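You operate a simulated robot arm through the tools that you are given. There is no shell and no other tool.

The job below is to be done with a simulated robot arm. You get a single attempt, and the scene is never put back.

## Task
Switch the small gold arc off and pull its three plugs.
Fine: the arc on the long bench; green button, then the white rail off, then the plugs; white into the cream holder, teal on the mat by the grey tray, blue on the mat by the grey block.

Only the result counts: the job must be done as asked and must still hold three seconds after the hand-in. Knocking over, shifting, dropping, spilling or breaking anything else fails it.

## Robot
A 7-joint arm with a three-finger gripper, fixed in place. Base frame: the origin is at the foot of the arm, x ahead of it, y to its left, z up; the work surface is at about z = 0.78. Units: m, rad, N and s.
With the tool pointing down near the work surface it reaches from about 0.5 to 0.94 m from the base axis. Its first joint turns from -2.897 to 2.897 rad. Payload 2.69 kg.
The tool frame sits at the grasp point between the pads (the TCP): z along the fingers, y along the line on which they close. The tips reach 0.029 m beyond it. The gripper opens to 0.12 m. The gripper's body begins 0.078 m behind the TCP.
Orientation is told as [roll, pitch, yaw] about the base's x, y, z axes, in that order, counted from this pose: with the fingers straight down and closing along the base's y, the tool's x points along the base's -x, its y along +y and its z along -z.

## Interface
- The arm moves only by the tool jog_arm. Its argument "motion" is a list of rows, each an object of numbers (a shift or turn left out is 0, a gripper value left out holds the last): "x", "y", "z": the shift along the tool's x, y, z in m; "ax", "ay", "az": the turn, a rotation vector about the tool's x, y, z in rad; "claw": the finger opening in m, from 0 to 0.12. In form: [{"x": .., "y": .., "z": .., "ax": .., "ay": .., "az": .., "claw": ..}, ...]. A call has 1 to 20 rows; each row shifts and turns the commanded pose from where the row before left it, along the tool's axes as they then stand. Rows are played at 5 a second. More than 0.05 m and 0.15 rad between two rows, or a gripper value outside its range, and nothing of the call is played. A pose out of reach is approached as far as the arm can. The call stops where the force on the tool passes 40 N (or 10 N more than at its start, if that is more) or the arm is blocked; 0.2 s more then pass. The fingers move at their own pace and stop on an object; they squeeze with about 30 N. The grip force told is the motor's: it shows also when the fingers shut on nothing. Time passes only in rows, and 0.2 s behind the last, so rows that do not move let the fingers close. It gives the time, the measured TCP pose, the force on the tool (base axes), the opening and the grip force at its end, in the units of the frame above (readings bear some noise), with the torque about the TCP (base axes, N m) and any sound that the robot's microphone picked up.
- Cameras (640 x 400 px; columns grow to the right, rows downward): "scene" is fixed at [0.0462, 0.4943, 1.3462]; the picture's right is [-0.47, -0.88, 0.00], its down [-0.42, 0.23, -0.88] and it looks along [0.77, -0.42, -0.48] (base axes); focal length 316 px, centre (320, 200). "wrist" rides on the gripper at [0.063, 0, -0.104] in the tool frame; the picture's right is [0.01, 1.00, 0.00], its down [-0.83, 0.00, -0.56] and it looks along [-0.56, 0.00, 0.83] (tool axes); focal length 275 px, centre (320, 200). There is no depth. A picture from a camera that has moved, and an enlarged one, comes with that camera's place and axes in the base frame and with its lens. The place of the scene camera against the robot may be out by one fixed shift of up to 0.018 m in any direction.
- capture(camera): a new picture of that camera. It takes no simulated time.
- lift_body(by): slides the trunk up (or, below 0, down) by that many m; the arm rides with it, the base frame stays. It gives what a move gives, with no picture.
- close_up(camera, box): a new picture of the part [left, top, right, bottom] of that camera's present view, enlarged. It takes no simulated time.
- sign_off(): hands the job in; it is judged then, once.

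Places have to be worked out from the pictures, the camera data and where the tool is seen. Open the gripper and draw the arm clear of the work before you hand the job in, unless the task says otherwise.

The tools are called after "Emit:" as a command line: name --argument value ..., lists and objects as JSON in quotes. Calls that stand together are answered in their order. jog_arm: Moves the arm, as the interface text tells. Its arguments: {"type":"object","properties":{"motion":{"type":"array","items":{"type":"object","properties":{"x":{"type":"number"},"y":{"type":"number"},"z":{"type":"number"},"ax":{"type":"number"},"ay":{"type":"number"},"az":{"type":"number"},"claw":{"type":"number"}}}}},"required":["motion"]} The other tools are called the same way: lift_body (by) slides the trunk up or down; capture (camera) takes a picture; close_up (camera, box) takes an enlarged picture of a part of a camera's view; sign_off () hands the job in.

At the start:

```text
t: 0.0
ee_pos: [0.6488, 0.2313, 1.0826]
tcp_rot: [-0.001, -0.001, -0.001]
contact_force: [0.4, 0.9, -0.4]
ft_torque: [-0.01, 0.01, -0.01]
finger_gap: 0.1201
grasp_force: 0.0
trunk travel left (down, up): [-0.575, 0.038]
```

scene: 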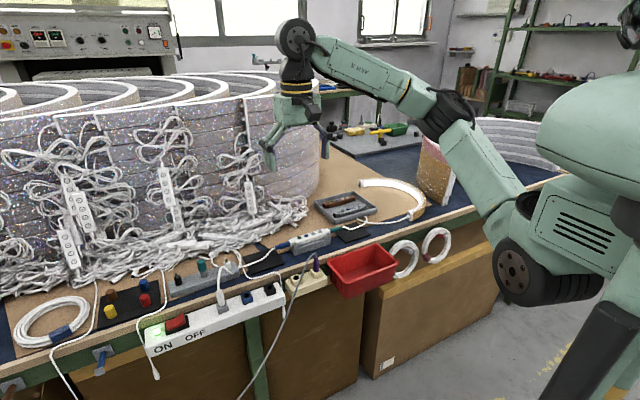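
wrist: 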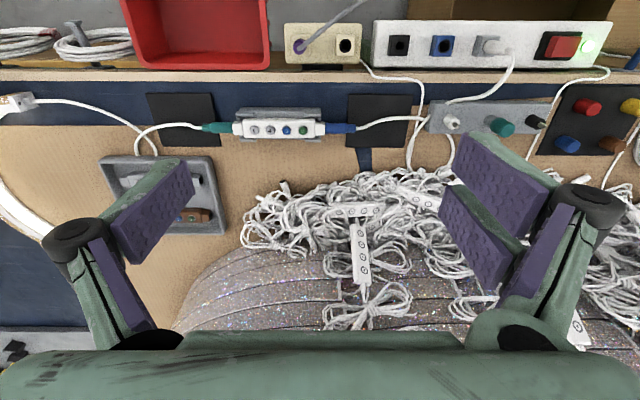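

I start by looking at the scene in more detail before moving. The wrist view shows a small controller with coloured buttons in a grey cradle, a white power strip with a red switch, and a cream holder on the bench edge.

Emit:
close_up --camera "scene" --box '[240, 180, 440, 305]'

Emit:
close_up --camera "scene" --box '[90, 240, 290, 365]'

Emit:
close_up --camera "wrist" --box '[140, 70, 460, 270]'

Emit:
close_up --camera "wrist" --box '[270, 0, 640, 170]'

Emit:
close_up --camera "wrist" --box '[0, 0, 320, 200]'

```text
3.20 times, centred on (340, 242) of scene
camera zoom: at [0.0462, 0.4943, 1.3462], right [-0.47, -0.88, 0.0], down [-0.42, 0.23, -0.88], along [0.77, -0.42, -0.48], focal length 1010 px, centre (256, 64)
```

zoom: 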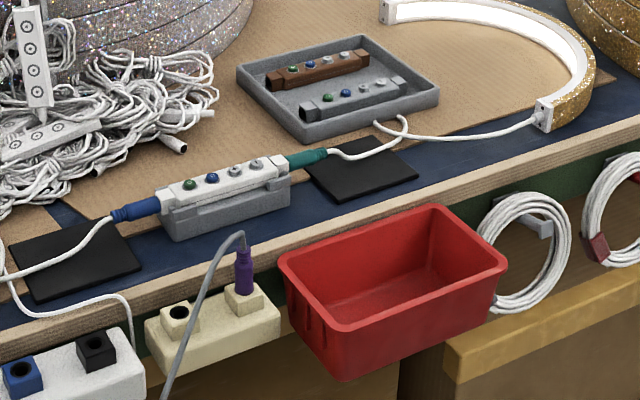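

```text
3.20 times, centred on (190, 302) of scene
camera zoom: at [0.0462, 0.4943, 1.3462], right [-0.47, -0.88, 0.0], down [-0.42, 0.23, -0.88], along [0.77, -0.42, -0.48], focal length 1010 px, centre (736, -128)
```

zoom: 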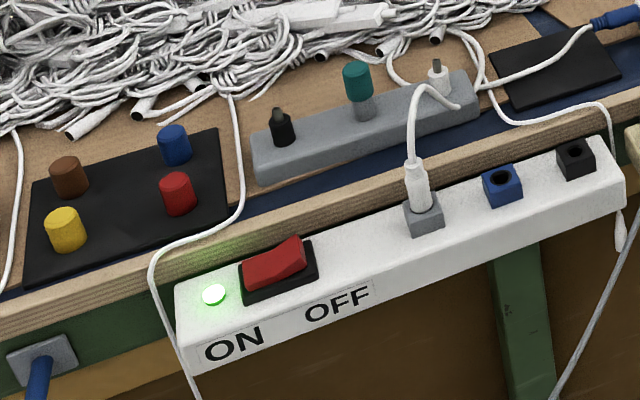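

```text
2.00 times, centred on (300, 170) of wrist
camera zoom: at [0.5861, 0.2306, 1.1867], right [-0.01, 1.0, 0.0], down [0.83, 0.0, 0.56], along [0.56, 0.0, -0.83], focal length 551 px, centre (360, 260)
```

zoom: 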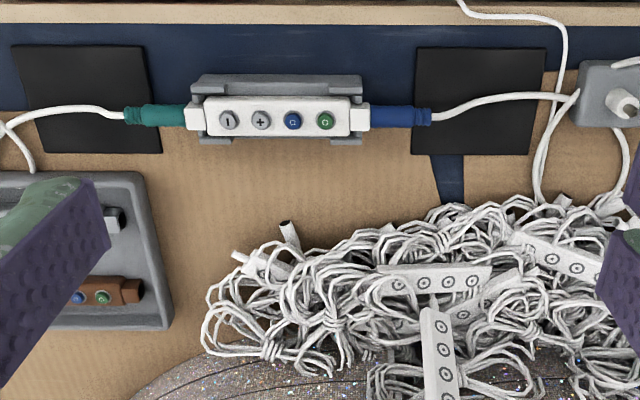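

```text
1.73 times, centred on (455, 85) of wrist
camera zoom: at [0.5861, 0.2306, 1.1867], right [-0.01, 1.0, 0.0], down [0.83, 0.0, 0.56], along [0.56, 0.0, -0.83], focal length 476 px, centre (86, 399)
```

zoom: 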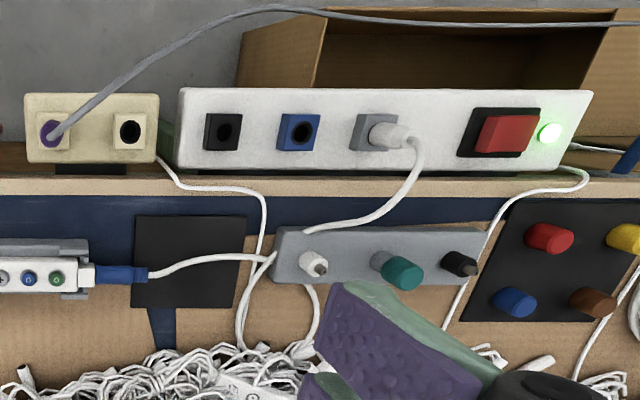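

```text
2.00 times, centred on (160, 100) of wrist
camera zoom: at [0.5861, 0.2306, 1.1867], right [-0.01, 1.0, 0.0], down [0.83, 0.0, 0.56], along [0.56, 0.0, -0.83], focal length 551 px, centre (640, 400)
```

zoom: 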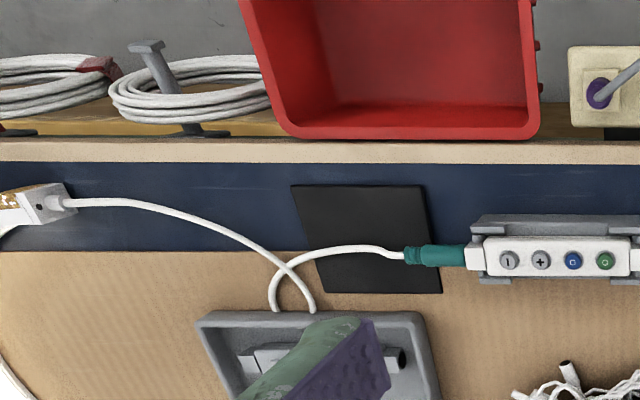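

The controller sits in its grey cradle at about x 0.72, y 0.2. The green button is at the +y end, next to the blue plug. I'll close the fingers and come lower for a better second view to fix the heights.

Emit:
jog_arm --motion '[{"claw": 0.0, "z": 0.03}, {"z": 0.03, "y": -0.008}, {"z": 0.03, "y": -0.008}, {"z": 0.03, "y": -0.008}, {}, {}, {}, {}]'

Emit:
capture --camera "wrist"

Emit:
capture --camera "scene"

```text
t: 1.8
ee_pos: [0.6486, 0.2076, 0.9633]
tcp_rot: [-0.001, 0.0, -0.001]
contact_force: [0.0, -0.2, -0.3]
ft_torque: [-0.04, 0.02, -0.04]
finger_gap: 0.0002
grasp_force: 16.7
trunk travel left (down, up): [-0.575, 0.038]
```

```text
taken
camera wrist: at [0.5854, 0.2064, 1.0672], right [-0.01, 1.0, 0.0], down [0.83, 0.0, 0.56], along [0.56, 0.0, -0.83], focal length 275 px, centre (320, 200)
```

wrist: 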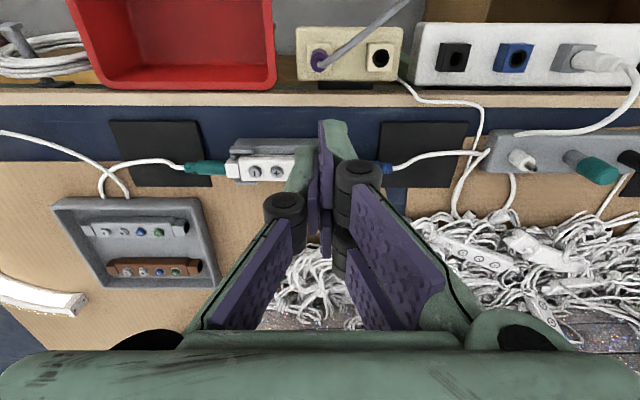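

```text
taken
```

scene: 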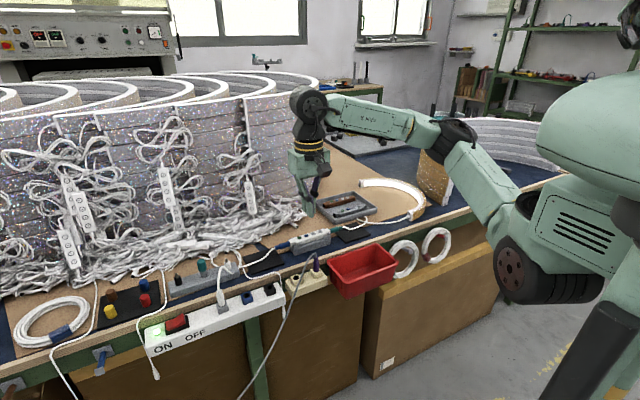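

The closed fingers hide the green button from here. I'll look closely at the tips and the controller in this view.

Emit:
close_up --camera "wrist" --box '[160, 90, 480, 290]'

Emit:
close_up --camera "scene" --box '[230, 140, 390, 280]'

Emit:
close_up --camera "wrist" --box '[280, 0, 640, 220]'

```text
2.00 times, centred on (320, 190) of wrist
camera zoom: at [0.5854, 0.2064, 1.0672], right [-0.01, 1.0, 0.0], down [0.83, 0.0, 0.56], along [0.56, 0.0, -0.83], focal length 551 px, centre (320, 220)
```

zoom: 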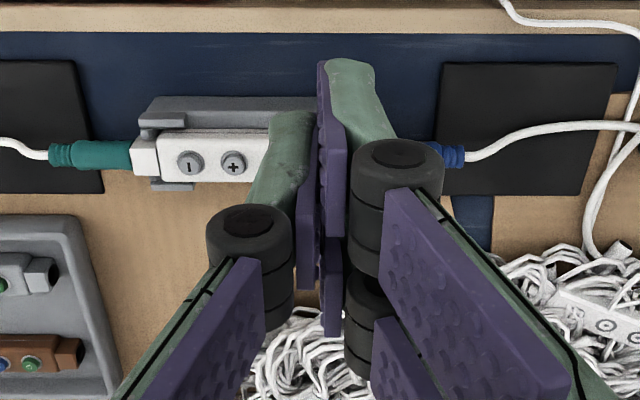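

```text
2.86 times, centred on (310, 210) of scene
camera zoom: at [0.0462, 0.4943, 1.3462], right [-0.47, -0.88, 0.0], down [-0.42, 0.23, -0.88], along [0.77, -0.42, -0.48], focal length 901 px, centre (349, 171)
```

zoom: 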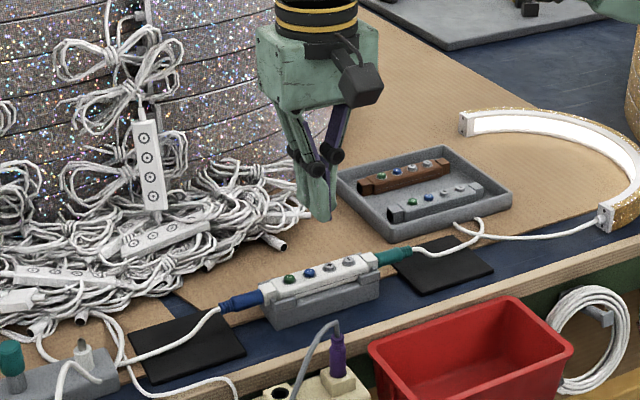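

```text
1.78 times, centred on (460, 110) of wrist
camera zoom: at [0.5854, 0.2064, 1.0672], right [-0.01, 1.0, 0.0], down [0.83, 0.0, 0.56], along [0.56, 0.0, -0.83], focal length 489 px, centre (71, 360)
```

zoom: 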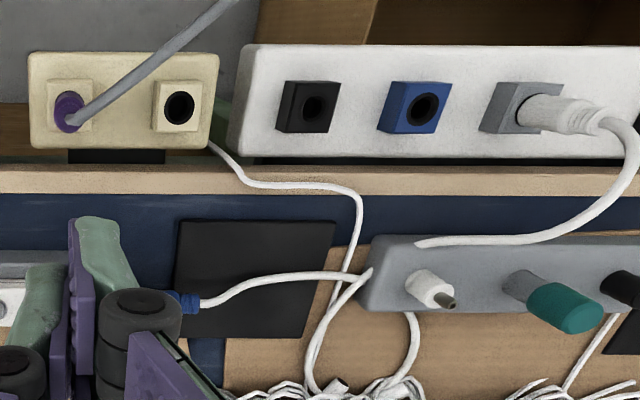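

The two fingertips look uneven in this view, so I'll enlarge both views of the tips before pressing anything.

Emit:
close_up --camera "scene" --box '[285, 165, 345, 225]'

Emit:
close_up --camera "wrist" --box '[270, 100, 390, 260]'

```text
6.67 times, centred on (315, 195) of scene
camera zoom: at [0.0462, 0.4943, 1.3462], right [-0.47, -0.88, 0.0], down [-0.42, 0.23, -0.88], along [0.77, -0.42, -0.48], focal length 2103 px, centre (353, 233)
```

zoom: 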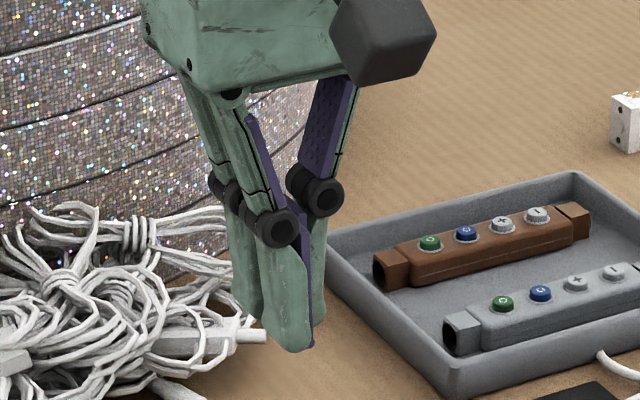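

```text
2.50 times, centred on (330, 180) of wrist
camera zoom: at [0.5854, 0.2064, 1.0672], right [-0.01, 1.0, 0.0], down [0.83, 0.0, 0.56], along [0.56, 0.0, -0.83], focal length 688 px, centre (295, 250)
```

zoom: 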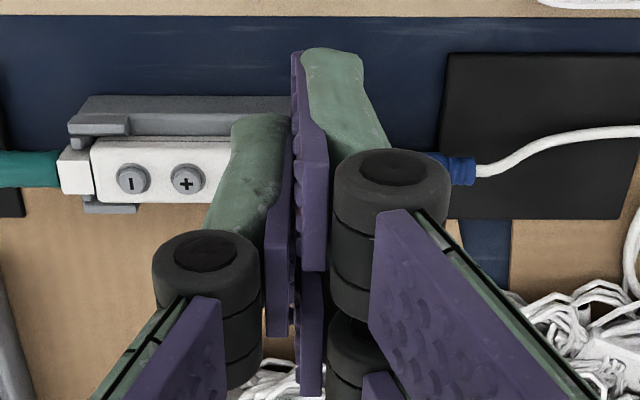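

The hand looks like a pair of fingers on the +y side and a single one on the -y side, with the single finger near tool x = 0. I'll shift sideways toward -y so the buttons are in clear view for triangulation.

Emit:
jog_arm --motion '[{"y": -0.03}, {"y": -0.03}, {"y": -0.03}, {}]'

Emit:
close_up --camera "wrist" --box '[300, 60, 620, 260]'

Emit:
capture --camera "wrist"

```text
t: 2.8
ee_pos: [0.6469, 0.1157, 0.9626]
tcp_rot: [0.002, 0.0, 0.0]
contact_force: [-0.8, 0.0, -0.7]
ft_torque: [0.02, 0.01, 0.01]
finger_gap: 0.0002
grasp_force: 28.3
trunk travel left (down, up): [-0.575, 0.038]
```

```text
2.00 times, centred on (460, 160) of wrist
camera zoom: at [0.585, 0.1153, 1.0673], right [-0.01, 1.0, 0.0], down [0.83, 0.0, 0.56], along [0.56, 0.0, -0.83], focal length 551 px, centre (40, 280)
```

zoom: 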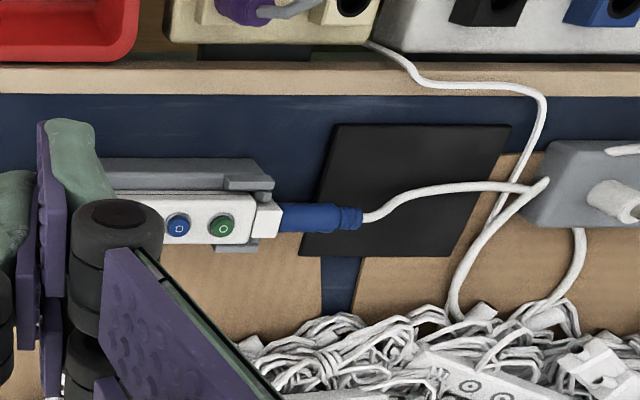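

```text
taken
camera wrist: at [0.585, 0.1153, 1.0673], right [-0.01, 1.0, 0.0], down [0.83, 0.0, 0.56], along [0.56, 0.0, -0.83], focal length 275 px, centre (320, 200)
```

wrist: 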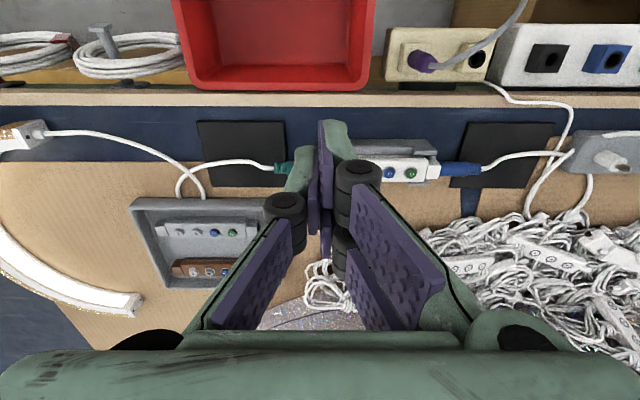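

Triangulating from two wrist views puts the green button top at about (0.7185, 0.208, 0.8185). I'll hover with the single -y finger about 2 cm above it and re-check.

Emit:
jog_arm --motion '[{"x": -0.0235, "y": 0.0323}, {"x": -0.0235, "y": 0.0323}, {"x": -0.0235, "y": 0.0323}, {"z": 0.03}, {"z": 0.03}, {"z": 0.03}, {}, {}]'

Emit:
close_up --camera "wrist" --box '[220, 60, 420, 200]'

Emit:
close_up --camera "scene" --box '[270, 190, 370, 265]'

```text
t: 4.6
ee_pos: [0.718, 0.2126, 0.8708]
tcp_rot: [-0.001, 0.001, 0.001]
contact_force: [-0.8, -0.1, 0.3]
ft_torque: [0.02, 0.01, -0.04]
finger_gap: 0.0003
grasp_force: 28.5
trunk travel left (down, up): [-0.575, 0.038]
```

```text
2.86 times, centred on (320, 130) of wrist
camera zoom: at [0.6564, 0.2133, 0.9753], right [-0.01, 1.0, 0.0], down [0.83, 0.0, 0.56], along [0.56, 0.0, -0.83], focal length 786 px, centre (320, 400)
```

zoom: 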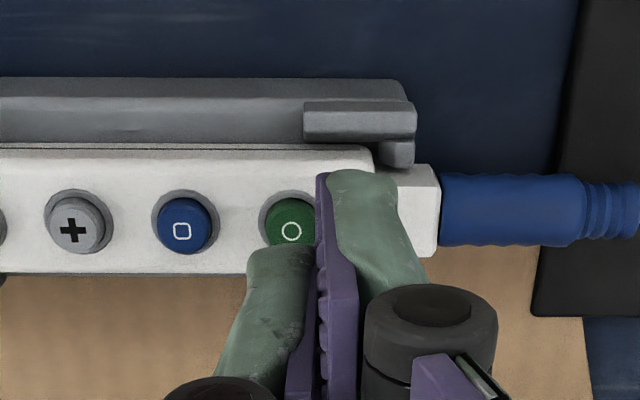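

```text
5.33 times, centred on (320, 228) of scene
camera zoom: at [0.0462, 0.4943, 1.3462], right [-0.47, -0.88, 0.0], down [-0.42, 0.23, -0.88], along [0.77, -0.42, -0.48], focal length 1682 px, centre (320, 53)
```

zoom: 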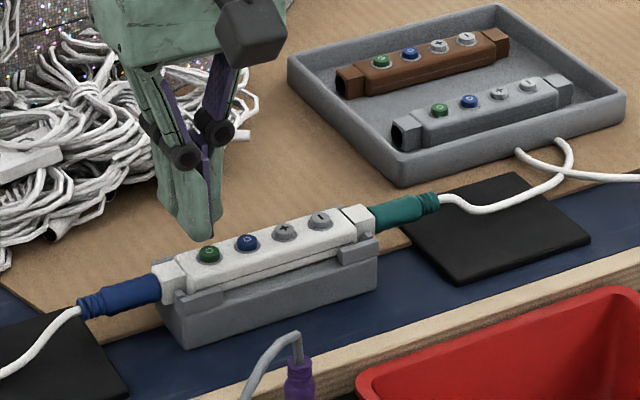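

The single finger is over the green button; the re-check gives (0.7174, 0.207). I'll descend 16 mm and then continue in small steps, watching for force or sound.

Emit:
jog_arm --motion '[{"z": 0.008}, {"z": 0.008}, {"z": 0.002}, {"z": 0.002}, {}]'

Emit:
close_up --camera "wrist" --box '[220, 60, 420, 200]'

Emit:
close_up --camera "scene" --box '[270, 190, 370, 265]'

```text
t: 5.8
ee_pos: [0.7199, 0.2136, 0.853]
tcp_rot: [0.0, 0.0, 0.0]
contact_force: [0.2, 0.0, -0.6]
ft_torque: [-0.01, 0.01, -0.04]
finger_gap: 0.0002
grasp_force: 28.3
trunk travel left (down, up): [-0.575, 0.038]
```

```text
2.86 times, centred on (320, 130) of wrist
camera zoom: at [0.6565, 0.2136, 0.957], right [-0.01, 1.0, 0.0], down [0.83, 0.0, 0.56], along [0.56, 0.0, -0.83], focal length 786 px, centre (320, 400)
```

zoom: 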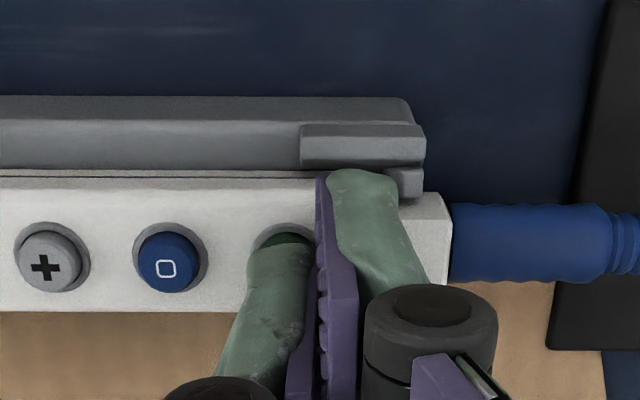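

```text
5.33 times, centred on (320, 228) of scene
camera zoom: at [0.0462, 0.4943, 1.3462], right [-0.47, -0.88, 0.0], down [-0.42, 0.23, -0.88], along [0.77, -0.42, -0.48], focal length 1682 px, centre (320, 53)
```

zoom: 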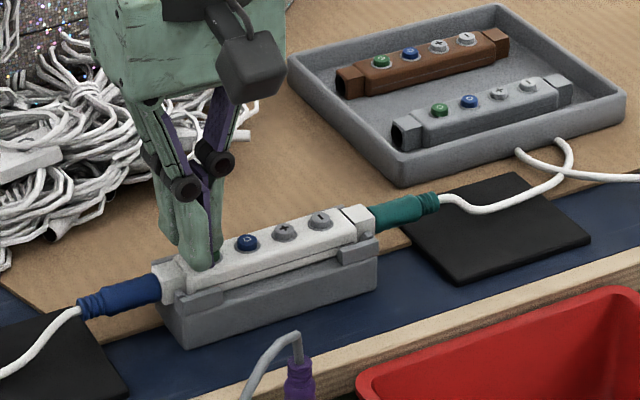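

The tip is a few mm above the green button with no contact yet. I'll continue down in 1.5 mm steps.

Emit:
jog_arm --motion '[{"z": 0.0015}, {"z": 0.0015}, {"z": 0.0015}, {"z": 0.0015}]'

Emit:
capture --camera "scene"

```text
t: 6.8
ee_pos: [0.72, 0.2139, 0.8471]
tcp_rot: [0.003, -0.002, -0.001]
contact_force: [-0.1, 0.8, 3.8]
ft_torque: [-0.01, 0.0, -0.01]
finger_gap: 0.0
grasp_force: 28.4
trunk travel left (down, up): [-0.575, 0.038]
heard: click
```

```text
taken
```

scene: 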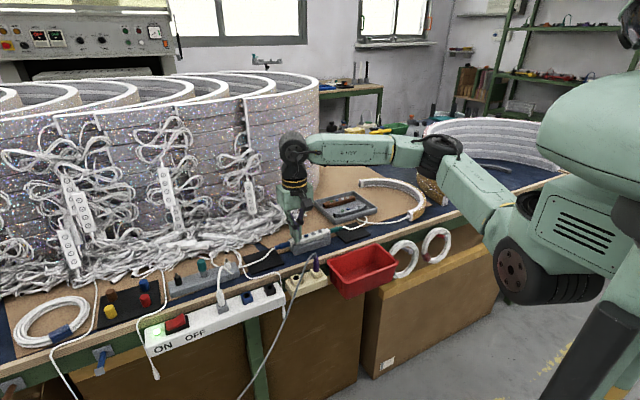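

A click was heard at 3.8 N, and the arc's inner strip has turned grey. I'll retreat straight up, then look at the arc to confirm it is off.

Emit:
jog_arm --motion '[{"z": -0.01}, {"z": -0.03}, {"z": -0.04}, {"z": -0.04}, {}]'

Emit:
close_up --camera "scene" --box '[280, 160, 440, 260]'

Emit:
close_up --camera "scene" --box '[130, 270, 290, 370]'

```text
t: 8.0
ee_pos: [0.7191, 0.2142, 0.9659]
tcp_rot: [0.002, -0.001, 0.002]
contact_force: [-0.7, 0.0, -0.1]
ft_torque: [0.03, 0.0, 0.02]
finger_gap: 0.0001
grasp_force: 29.2
trunk travel left (down, up): [-0.575, 0.038]
```

```text
4.00 times, centred on (360, 210) of scene
camera zoom: at [0.0462, 0.4943, 1.3462], right [-0.47, -0.88, 0.0], down [-0.42, 0.23, -0.88], along [0.77, -0.42, -0.48], focal length 1262 px, centre (160, 160)
```

zoom: 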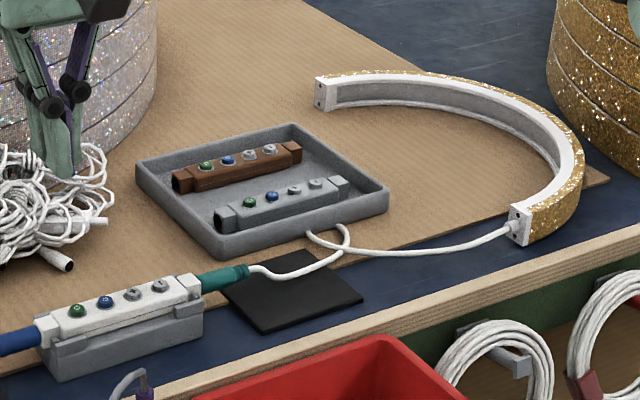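

```text
4.00 times, centred on (210, 320) of scene
camera zoom: at [0.0462, 0.4943, 1.3462], right [-0.47, -0.88, 0.0], down [-0.42, 0.23, -0.88], along [0.77, -0.42, -0.48], focal length 1262 px, centre (760, -280)
```

zoom: 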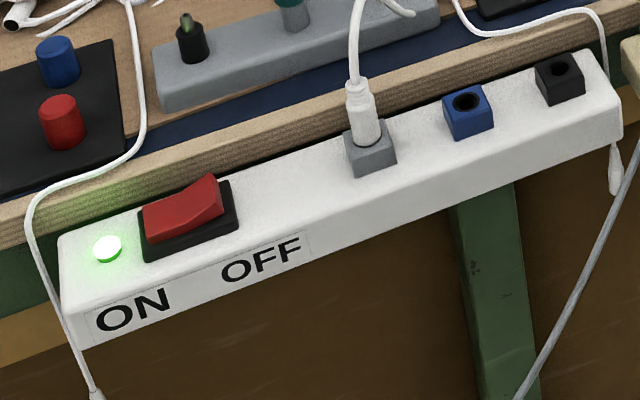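

The arc is dark now. The rocker's right (-y, "OFF") end stands proud, so that is the end to press. I'll fly at a safe height toward y≈0.43 to see the rail from above.

Emit:
jog_arm --motion '[{"z": -0.04}, {"x": 0.0245, "y": 0.0432}, {"x": 0.0245, "y": 0.0432}, {"x": 0.0245, "y": 0.0432}, {"x": 0.0245, "y": 0.0432}, {"x": 0.0245, "y": 0.0432}, {}, {}]'

Emit:
capture --camera "wrist"

Emit:
close_up --camera "wrist" --box '[240, 0, 560, 160]'

```text
t: 9.8
ee_pos: [0.6005, 0.4305, 1.0054]
tcp_rot: [0.001, 0.0, -0.001]
contact_force: [0.6, 0.0, 0.1]
ft_torque: [-0.01, 0.03, 0.0]
finger_gap: 0.0001
grasp_force: 28.5
trunk travel left (down, up): [-0.575, 0.038]
```

```text
taken
camera wrist: at [0.5367, 0.4298, 1.1094], right [0.0, 1.0, 0.0], down [0.83, 0.0, 0.56], along [0.56, 0.0, -0.83], focal length 275 px, centre (320, 200)
```

wrist: 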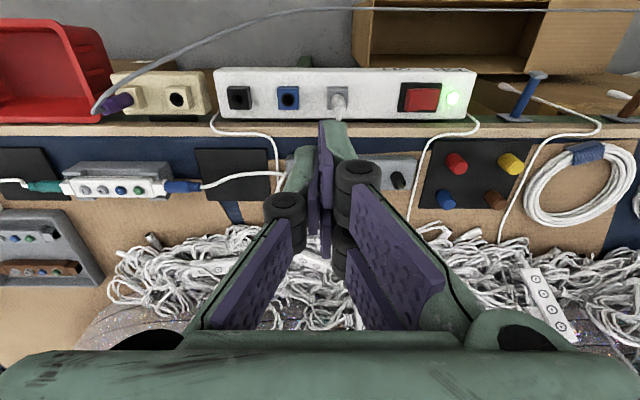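

```text
2.00 times, centred on (400, 80) of wrist
camera zoom: at [0.5367, 0.4298, 1.1094], right [0.0, 1.0, 0.0], down [0.83, 0.0, 0.56], along [0.56, 0.0, -0.83], focal length 551 px, centre (160, 440)
```

zoom: 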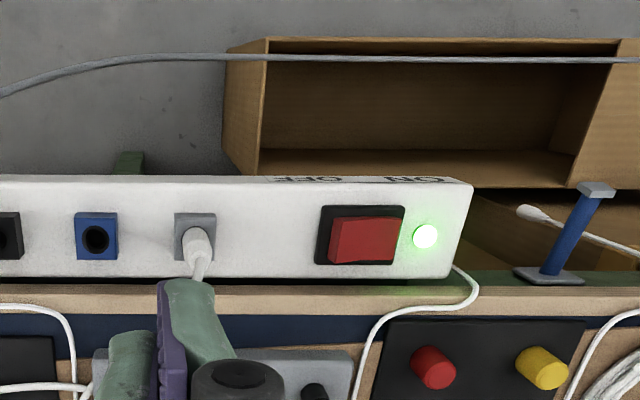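

From two views, the rail top is around z 0.77 and x 0.62, and the rocker spans y about 0.53–0.57 with its raised end at about 0.535. I'll move lower for a closer view to refine this.

Emit:
jog_arm --motion '[{"x": 0.013, "y": 0.025}, {"x": 0.013, "y": 0.025}, {"z": 0.028}, {"z": 0.028}, {"z": 0.028}, {}, {}]'

Emit:
capture --camera "wrist"

Emit:
close_up --camera "wrist" --box '[260, 60, 500, 210]'

```text
t: 11.4
ee_pos: [0.5702, 0.4799, 0.9223]
tcp_rot: [0.001, 0.001, 0.001]
contact_force: [0.2, -0.4, -1.0]
ft_torque: [0.04, 0.0, 0.0]
finger_gap: 0.0
grasp_force: 28.3
trunk travel left (down, up): [-0.575, 0.038]
```

```text
taken
camera wrist: at [0.5073, 0.4798, 1.0275], right [-0.01, 1.0, 0.0], down [0.83, 0.0, 0.56], along [0.56, 0.0, -0.83], focal length 275 px, centre (320, 200)
```

wrist: 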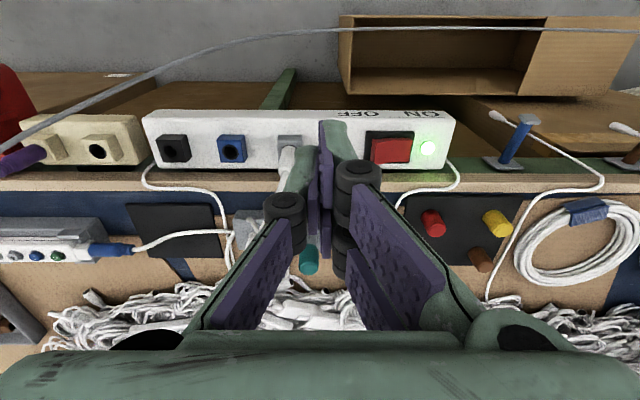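

```text
2.67 times, centred on (380, 135) of wrist
camera zoom: at [0.5073, 0.4798, 1.0275], right [-0.01, 1.0, 0.0], down [0.83, 0.0, 0.56], along [0.56, 0.0, -0.83], focal length 734 px, centre (160, 373)
```

zoom: 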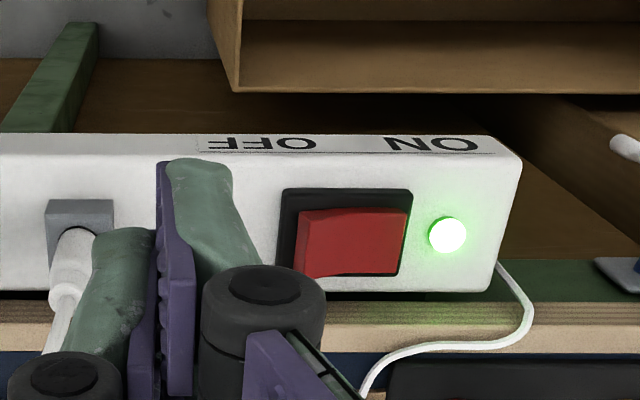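

Combining three rays puts the rail top at about z 0.764, with the rocker's raised OFF end at about (0.619, 0.531–0.54) and z around 0.778. I'll hover above that end, biased slightly toward -x to stay clear of the bench edge.

Emit:
jog_arm --motion '[{"x": -0.0213, "y": 0.029}, {"x": -0.0213, "y": 0.029}, {"z": 0.024}, {"z": 0.024}, {"z": 0.024}, {}, {}]'

Emit:
close_up --camera "wrist" --box '[220, 60, 420, 200]'

Emit:
close_up --camera "scene" --box '[130, 250, 250, 350]'

```text
t: 13.0
ee_pos: [0.6124, 0.5388, 0.8501]
tcp_rot: [-0.001, 0.001, 0.002]
contact_force: [0.5, 0.7, -0.1]
ft_torque: [0.01, -0.01, 0.02]
finger_gap: 0.0001
grasp_force: 28.8
trunk travel left (down, up): [-0.575, 0.038]
```

```text
2.86 times, centred on (320, 130) of wrist
camera zoom: at [0.5501, 0.5373, 0.9544], right [-0.01, 1.0, 0.0], down [0.83, 0.0, 0.56], along [0.56, 0.0, -0.83], focal length 786 px, centre (320, 400)
```

zoom: 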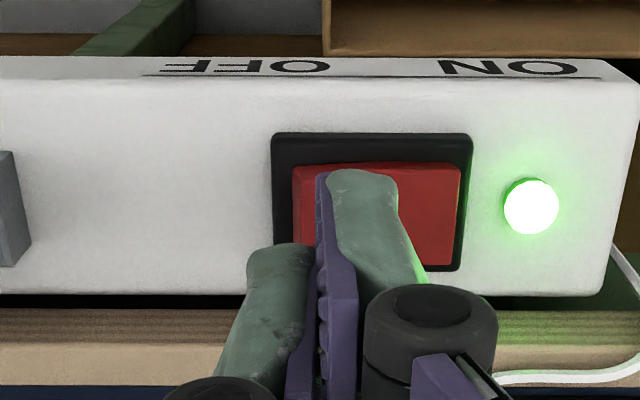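

```text
4.00 times, centred on (190, 300) of scene
camera zoom: at [0.0462, 0.4943, 1.3462], right [-0.47, -0.88, 0.0], down [-0.42, 0.23, -0.88], along [0.77, -0.42, -0.48], focal length 1262 px, centre (840, -200)
```

zoom: 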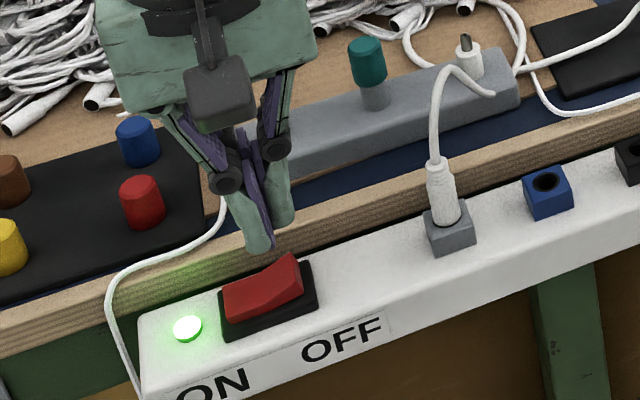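

The closed tips are right above the raised OFF end of the rocker. I'll descend 3 cm and then in 2 mm steps, watching force and sound.

Emit:
jog_arm --motion '[{"z": 0.01}, {"z": 0.01}, {"z": 0.01}, {"z": 0.002}, {"z": 0.002}, {"z": 0.002}, {}]'

Emit:
close_up --camera "scene" --box '[130, 250, 250, 350]'

Emit:
close_up --camera "wrist" --box '[220, 60, 420, 200]'

```text
t: 14.6
ee_pos: [0.6136, 0.5381, 0.8146]
tcp_rot: [0.001, 0.0, 0.001]
contact_force: [-0.5, -0.2, -1.3]
ft_torque: [0.02, 0.02, 0.02]
finger_gap: 0.0001
grasp_force: 29.5
trunk travel left (down, up): [-0.575, 0.038]
```

```text
4.00 times, centred on (190, 300) of scene
camera zoom: at [0.0462, 0.4943, 1.3462], right [-0.47, -0.88, 0.0], down [-0.42, 0.23, -0.88], along [0.77, -0.42, -0.48], focal length 1262 px, centre (840, -200)
```

zoom: 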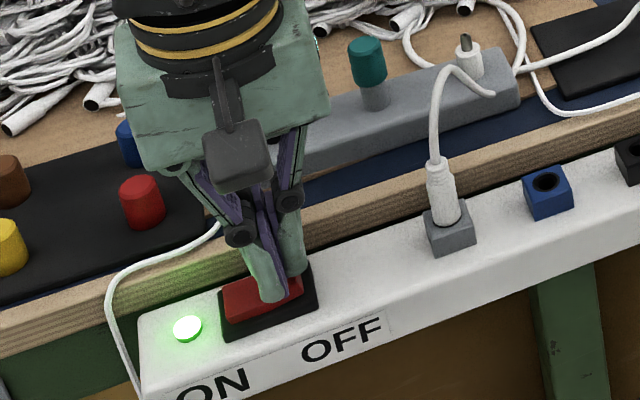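

```text
2.86 times, centred on (320, 130) of wrist
camera zoom: at [0.5503, 0.5378, 0.9186], right [0.0, 1.0, 0.0], down [0.83, 0.0, 0.56], along [0.56, 0.0, -0.83], focal length 786 px, centre (320, 400)
```

zoom: 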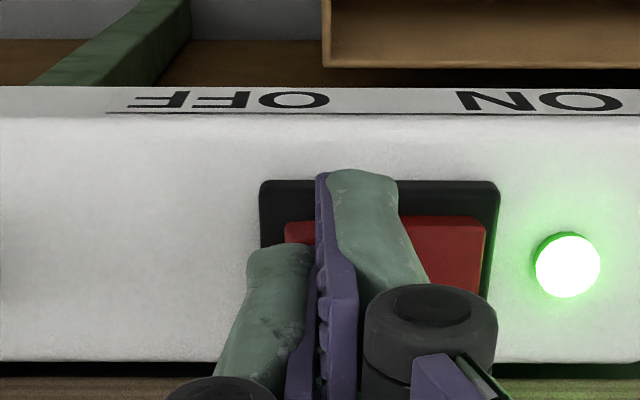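

There is no contact yet with the tips at z≈0.785. I'll continue down in 2 mm steps.

Emit:
jog_arm --motion '[{"z": 0.002}, {"z": 0.002}, {"z": 0.002}, {}]'

Emit:
close_up --camera "wrist" --box '[220, 60, 420, 200]'

```text
t: 15.6
ee_pos: [0.6127, 0.5373, 0.8088]
tcp_rot: [0.001, -0.001, 0.0]
contact_force: [1.7, -3.0, 1.6]
ft_torque: [-0.04, 0.02, 0.0]
finger_gap: 0.0003
grasp_force: 28.5
trunk travel left (down, up): [-0.575, 0.038]
```

```text
2.86 times, centred on (320, 130) of wrist
camera zoom: at [0.5498, 0.5373, 0.9125], right [0.0, 1.0, 0.0], down [0.83, 0.0, 0.56], along [0.56, 0.0, -0.83], focal length 786 px, centre (320, 400)
```

zoom: 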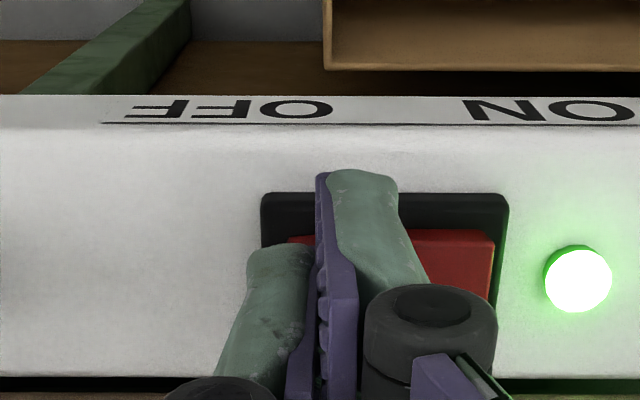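

Light contact has begun. I'll keep pressing in 2 mm steps.

Emit:
jog_arm --motion '[{"z": 0.002}, {"z": 0.002}, {}]'

Emit:
close_up --camera "wrist" --box '[220, 60, 420, 200]'

Emit:
close_up --camera "scene" --box '[130, 250, 250, 350]'

```text
t: 16.4
ee_pos: [0.6135, 0.5371, 0.8066]
tcp_rot: [0.001, -0.001, -0.001]
contact_force: [-4.3, -19.1, 14.3]
ft_torque: [-0.51, 0.11, -0.05]
finger_gap: 0.0
grasp_force: 28.6
trunk travel left (down, up): [-0.575, 0.038]
```

```text
2.86 times, centred on (320, 130) of wrist
camera zoom: at [0.5498, 0.5361, 0.9102], right [0.0, 1.0, 0.0], down [0.83, 0.0, 0.56], along [0.56, 0.0, -0.83], focal length 786 px, centre (320, 400)
```

zoom: 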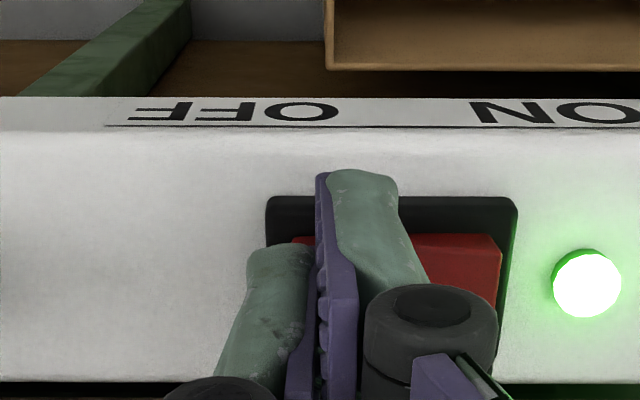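

```text
4.00 times, centred on (190, 300) of scene
camera zoom: at [0.0462, 0.4943, 1.3462], right [-0.47, -0.88, 0.0], down [-0.42, 0.23, -0.88], along [0.77, -0.42, -0.48], focal length 1262 px, centre (840, -200)
```

zoom: 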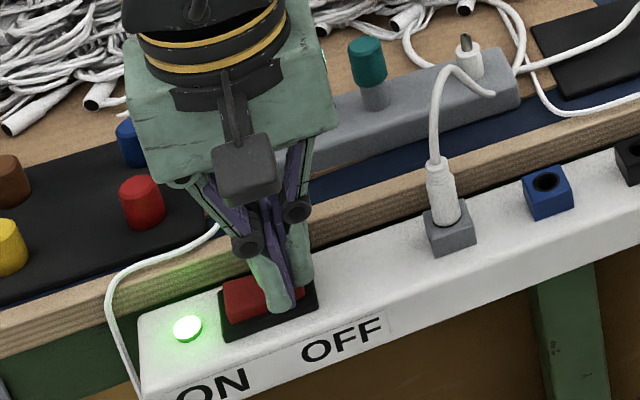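

The tool feels -19 N in y with 14 N upward and no click. The rocker top drags the tip toward -y as it turns, so friction is locking it. I'll follow that motion with a small -y relief and read the forces again.

Emit:
jog_arm --motion '[{"y": -0.001}, {"y": -0.001}, {}]'

Emit:
close_up --camera "scene" --box '[140, 270, 230, 345]'

```text
t: 17.2
ee_pos: [0.613, 0.5361, 0.8052]
tcp_rot: [0.001, -0.001, 0.003]
contact_force: [-2.6, -9.8, 7.5]
ft_torque: [-0.27, 0.11, -0.04]
finger_gap: 0.0
grasp_force: 28.4
trunk travel left (down, up): [-0.575, 0.038]
```

```text
5.33 times, centred on (185, 308) of scene
camera zoom: at [0.0462, 0.4943, 1.3462], right [-0.47, -0.88, 0.0], down [-0.42, 0.23, -0.88], along [0.77, -0.42, -0.48], focal length 1682 px, centre (1040, -373)
```

zoom: 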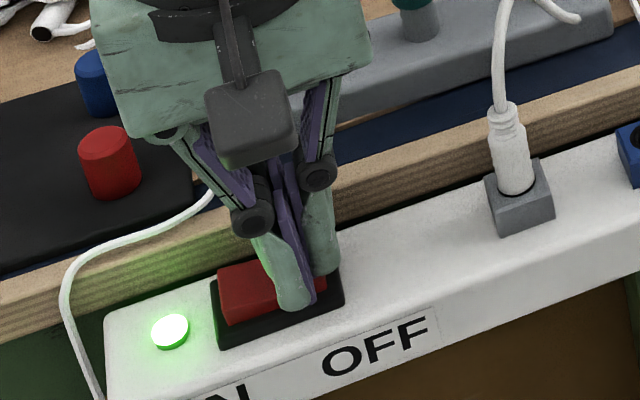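

The forces halved and the tip sank 1.4 mm, so following in -y works. I'll continue with combined -y and down steps.

Emit:
jog_arm --motion '[{"y": -0.0015, "z": 0.001}, {"y": -0.0015, "z": 0.001}, {}]'

Emit:
close_up --camera "scene" --box '[140, 270, 230, 345]'

Emit:
close_up --camera "wrist" --box '[220, 60, 420, 200]'

```text
t: 18.0
ee_pos: [0.613, 0.5326, 0.8022]
tcp_rot: [0.001, -0.002, 0.001]
contact_force: [-0.9, -0.8, 0.4]
ft_torque: [0.02, 0.01, 0.02]
finger_gap: 0.0
grasp_force: 28.7
trunk travel left (down, up): [-0.575, 0.038]
```

```text
5.33 times, centred on (185, 308) of scene
camera zoom: at [0.0462, 0.4943, 1.3462], right [-0.47, -0.88, 0.0], down [-0.42, 0.23, -0.88], along [0.77, -0.42, -0.48], focal length 1682 px, centre (1040, -373)
```

zoom: 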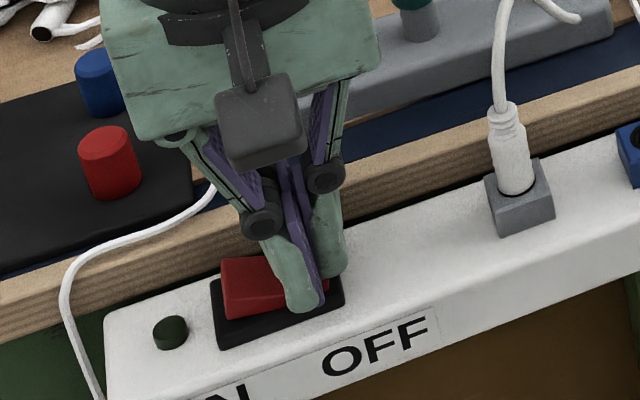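

```text
2.86 times, centred on (320, 130) of wrist
camera zoom: at [0.5509, 0.5329, 0.9063], right [-0.01, 1.0, 0.0], down [0.83, 0.0, 0.56], along [0.56, 0.0, -0.83], focal length 786 px, centre (320, 400)
```

zoom: 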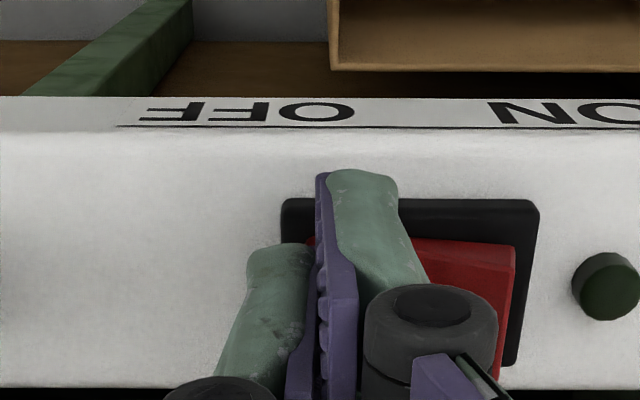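

The rail's light is out and the forces are back to zero, so the rocker has flipped to OFF. I'll retreat straight up.

Emit:
jog_arm --motion '[{"z": -0.01}, {"z": -0.03}, {"z": -0.04}, {"z": -0.04}, {"z": -0.04}, {"z": -0.04}, {}]'

Emit:
close_up --camera "scene" --box '[130, 230, 330, 355]'

Emit:
capture --camera "wrist"

```text
t: 19.6
ee_pos: [0.6142, 0.5324, 1.0016]
tcp_rot: [0.0, 0.0, 0.0]
contact_force: [-0.6, 0.0, -0.1]
ft_torque: [0.05, 0.02, -0.01]
finger_gap: 0.0
grasp_force: 28.4
trunk travel left (down, up): [-0.575, 0.038]
```

```text
3.20 times, centred on (230, 292) of scene
camera zoom: at [0.0462, 0.4943, 1.3462], right [-0.47, -0.88, 0.0], down [-0.42, 0.23, -0.88], along [0.77, -0.42, -0.48], focal length 1010 px, centre (608, -96)
```

zoom: 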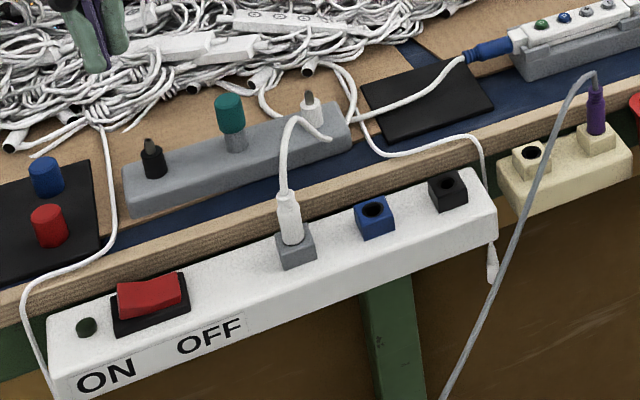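

```text
taken
camera wrist: at [0.5513, 0.5314, 1.1057], right [-0.01, 1.0, 0.0], down [0.83, 0.0, 0.56], along [0.56, 0.0, -0.83], focal length 275 px, centre (320, 200)
```

wrist: 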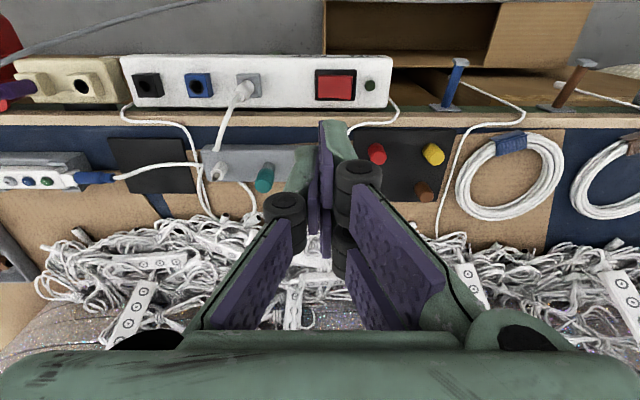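

The rail is off: its LED is dark and the rocker is flipped. Next is the white plug in the grey socket near (0.617, 0.45). I'll open the fingers to 6 cm and hover over it for a centred view.

Emit:
jog_arm --motion '[{"y": -0.0278, "x": 0.005, "claw": 0.06}, {"y": -0.0278, "x": 0.005}, {"y": -0.0278, "x": 0.004}, {"z": 0.025}, {"z": 0.025}, {}, {}]'

Emit:
capture --camera "wrist"

Emit:
close_up --camera "wrist" --box '[240, 40, 400, 240]'

Emit:
close_up --camera "scene" --box '[180, 225, 260, 325]'

```text
t: 21.2
ee_pos: [0.6, 0.4479, 0.9523]
tcp_rot: [0.0, 0.0, -0.001]
contact_force: [1.7, -0.4, -0.4]
ft_torque: [0.01, 0.02, 0.01]
finger_gap: 0.0603
grasp_force: 0.1
trunk travel left (down, up): [-0.575, 0.038]
```

```text
taken
camera wrist: at [0.5375, 0.448, 1.0561], right [-0.01, 1.0, 0.0], down [0.83, 0.0, 0.56], along [0.56, 0.0, -0.83], focal length 275 px, centre (320, 200)
```

wrist: 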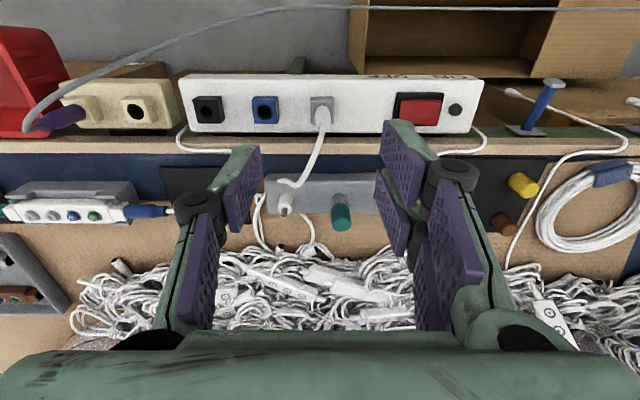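

```text
2.00 times, centred on (320, 140) of wrist
camera zoom: at [0.5375, 0.448, 1.0561], right [-0.01, 1.0, 0.0], down [0.83, 0.0, 0.56], along [0.56, 0.0, -0.83], focal length 551 px, centre (320, 320)
```

zoom: 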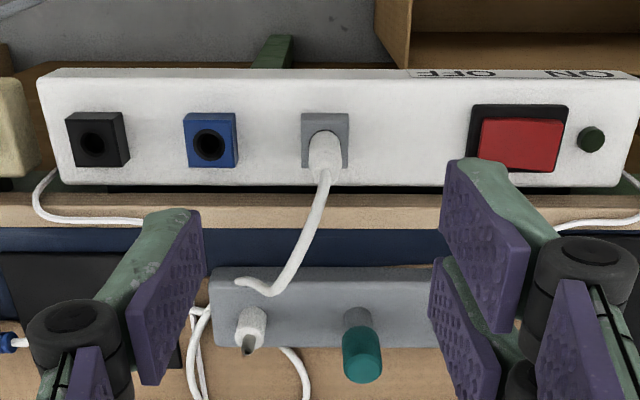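

```text
4.00 times, centred on (220, 275) of scene
camera zoom: at [0.0462, 0.4943, 1.3462], right [-0.47, -0.88, 0.0], down [-0.42, 0.23, -0.88], along [0.77, -0.42, -0.48], focal length 1262 px, centre (720, -100)
```

zoom: 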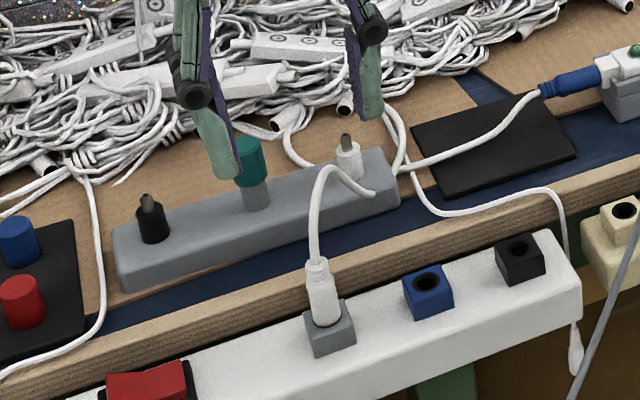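

The white plug stands vertically at about (0.6165, 0.4515), from z 0.776 to 0.824, and its cable arches toward +x to about 0.855. I'll come down between the cable and fingers to a hover with the tips just above the plug, then check alignment.

Emit:
jog_arm --motion '[{"x": -0.0165, "y": 0.0035}, {"z": 0.03}, {"z": 0.03}, {"z": 0.03}, {}, {}]'

Emit:
close_up --camera "wrist" --box '[200, 40, 440, 260]'

Emit:
close_up --camera "scene" --box '[180, 225, 260, 325]'

```text
t: 22.6
ee_pos: [0.6145, 0.4546, 0.8628]
tcp_rot: [0.0, 0.002, 0.0]
contact_force: [-0.7, 0.4, -1.0]
ft_torque: [-0.01, 0.01, -0.01]
finger_gap: 0.0602
grasp_force: 0.0
trunk travel left (down, up): [-0.575, 0.038]
```

```text
1.82 times, centred on (320, 150) of wrist
camera zoom: at [0.553, 0.4541, 0.9678], right [-0.01, 1.0, 0.0], down [0.83, 0.0, 0.56], along [0.56, 0.0, -0.83], focal length 500 px, centre (320, 291)
```

zoom: 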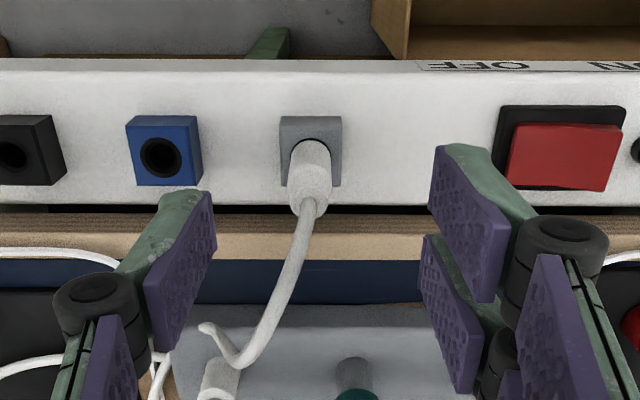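

```text
4.00 times, centred on (220, 275) of scene
camera zoom: at [0.0462, 0.4943, 1.3462], right [-0.47, -0.88, 0.0], down [-0.42, 0.23, -0.88], along [0.77, -0.42, -0.48], focal length 1262 px, centre (720, -100)
```

zoom: 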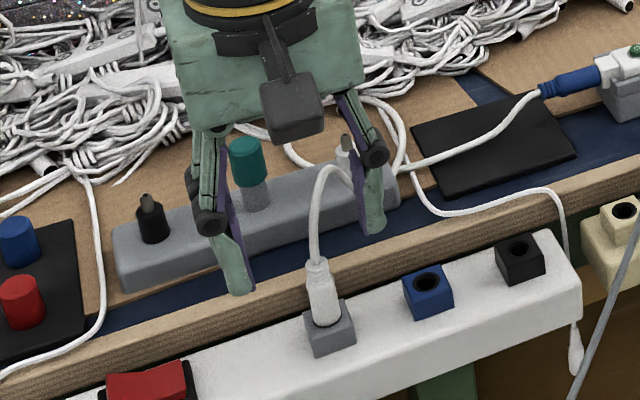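

The plug is at y≈0.452 and the tool at 0.4545, so I'll shift 2.5 mm toward -y and descend to grip height z≈0.814.

Emit:
jog_arm --motion '[{"y": -0.0025, "z": 0.012}, {"z": 0.012}, {"z": 0.012}, {"z": 0.012}, {}]'

Emit:
close_up --camera "wrist" --box '[200, 40, 440, 260]'

Emit:
close_up --camera "scene" --box '[180, 225, 260, 325]'

```text
t: 23.8
ee_pos: [0.6171, 0.4513, 0.8151]
tcp_rot: [0.002, 0.001, 0.0]
contact_force: [-0.6, 0.3, 0.2]
ft_torque: [0.04, -0.03, 0.0]
finger_gap: 0.06
grasp_force: 0.0
trunk travel left (down, up): [-0.575, 0.038]
```

```text
1.82 times, centred on (320, 150) of wrist
camera zoom: at [0.5541, 0.451, 0.9192], right [0.0, 1.0, 0.0], down [0.83, 0.0, 0.56], along [0.56, 0.0, -0.83], focal length 500 px, centre (320, 291)
```

zoom: 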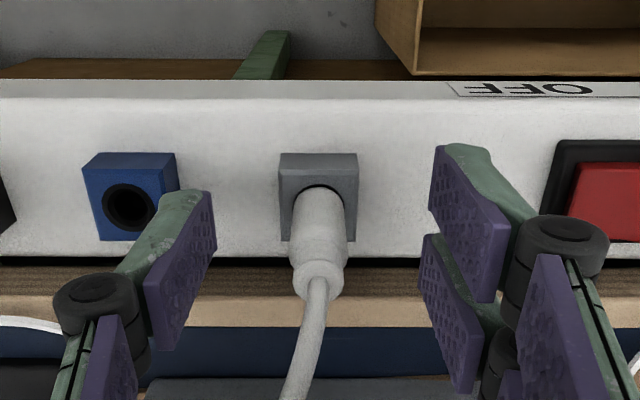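

```text
4.00 times, centred on (220, 275) of scene
camera zoom: at [0.0462, 0.4943, 1.3462], right [-0.47, -0.88, 0.0], down [-0.42, 0.23, -0.88], along [0.77, -0.42, -0.48], focal length 1262 px, centre (720, -100)
```

zoom: 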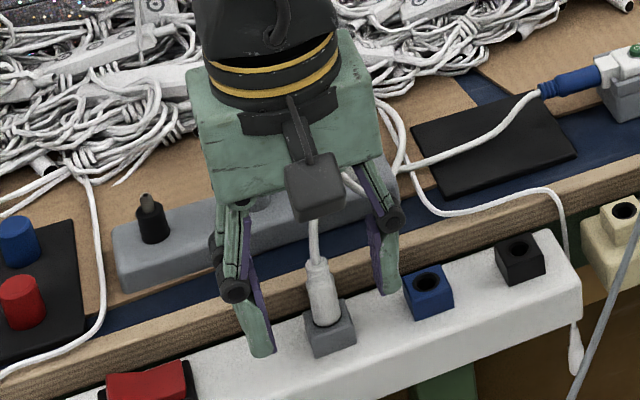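

The plug is centred between the fingers and there is no contact. I'll close on it.

Emit:
jog_arm --motion '[{"claw": 0.0}, {}, {}, {}, {}]'

Emit:
close_up --camera "wrist" --box '[200, 40, 440, 260]'

```text
t: 25.0
ee_pos: [0.6169, 0.4502, 0.8143]
tcp_rot: [0.0, 0.0, 0.0]
contact_force: [-1.5, -4.1, -0.9]
ft_torque: [-0.11, 0.04, 0.09]
finger_gap: 0.0138
grasp_force: 30.6
trunk travel left (down, up): [-0.575, 0.038]
```

```text
1.82 times, centred on (320, 150) of wrist
camera zoom: at [0.554, 0.4507, 0.9192], right [-0.01, 1.0, 0.0], down [0.83, 0.0, 0.56], along [0.56, 0.0, -0.83], focal length 500 px, centre (320, 291)
```

zoom: 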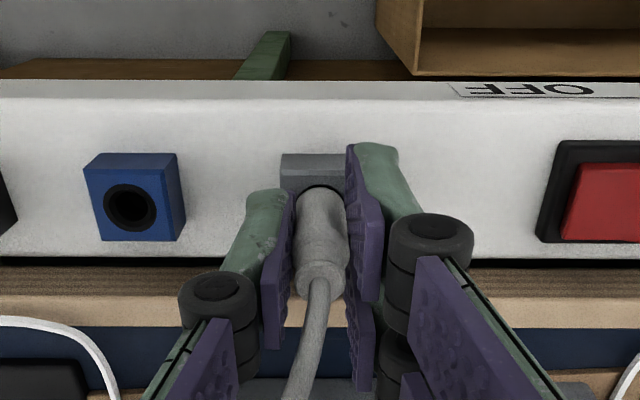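

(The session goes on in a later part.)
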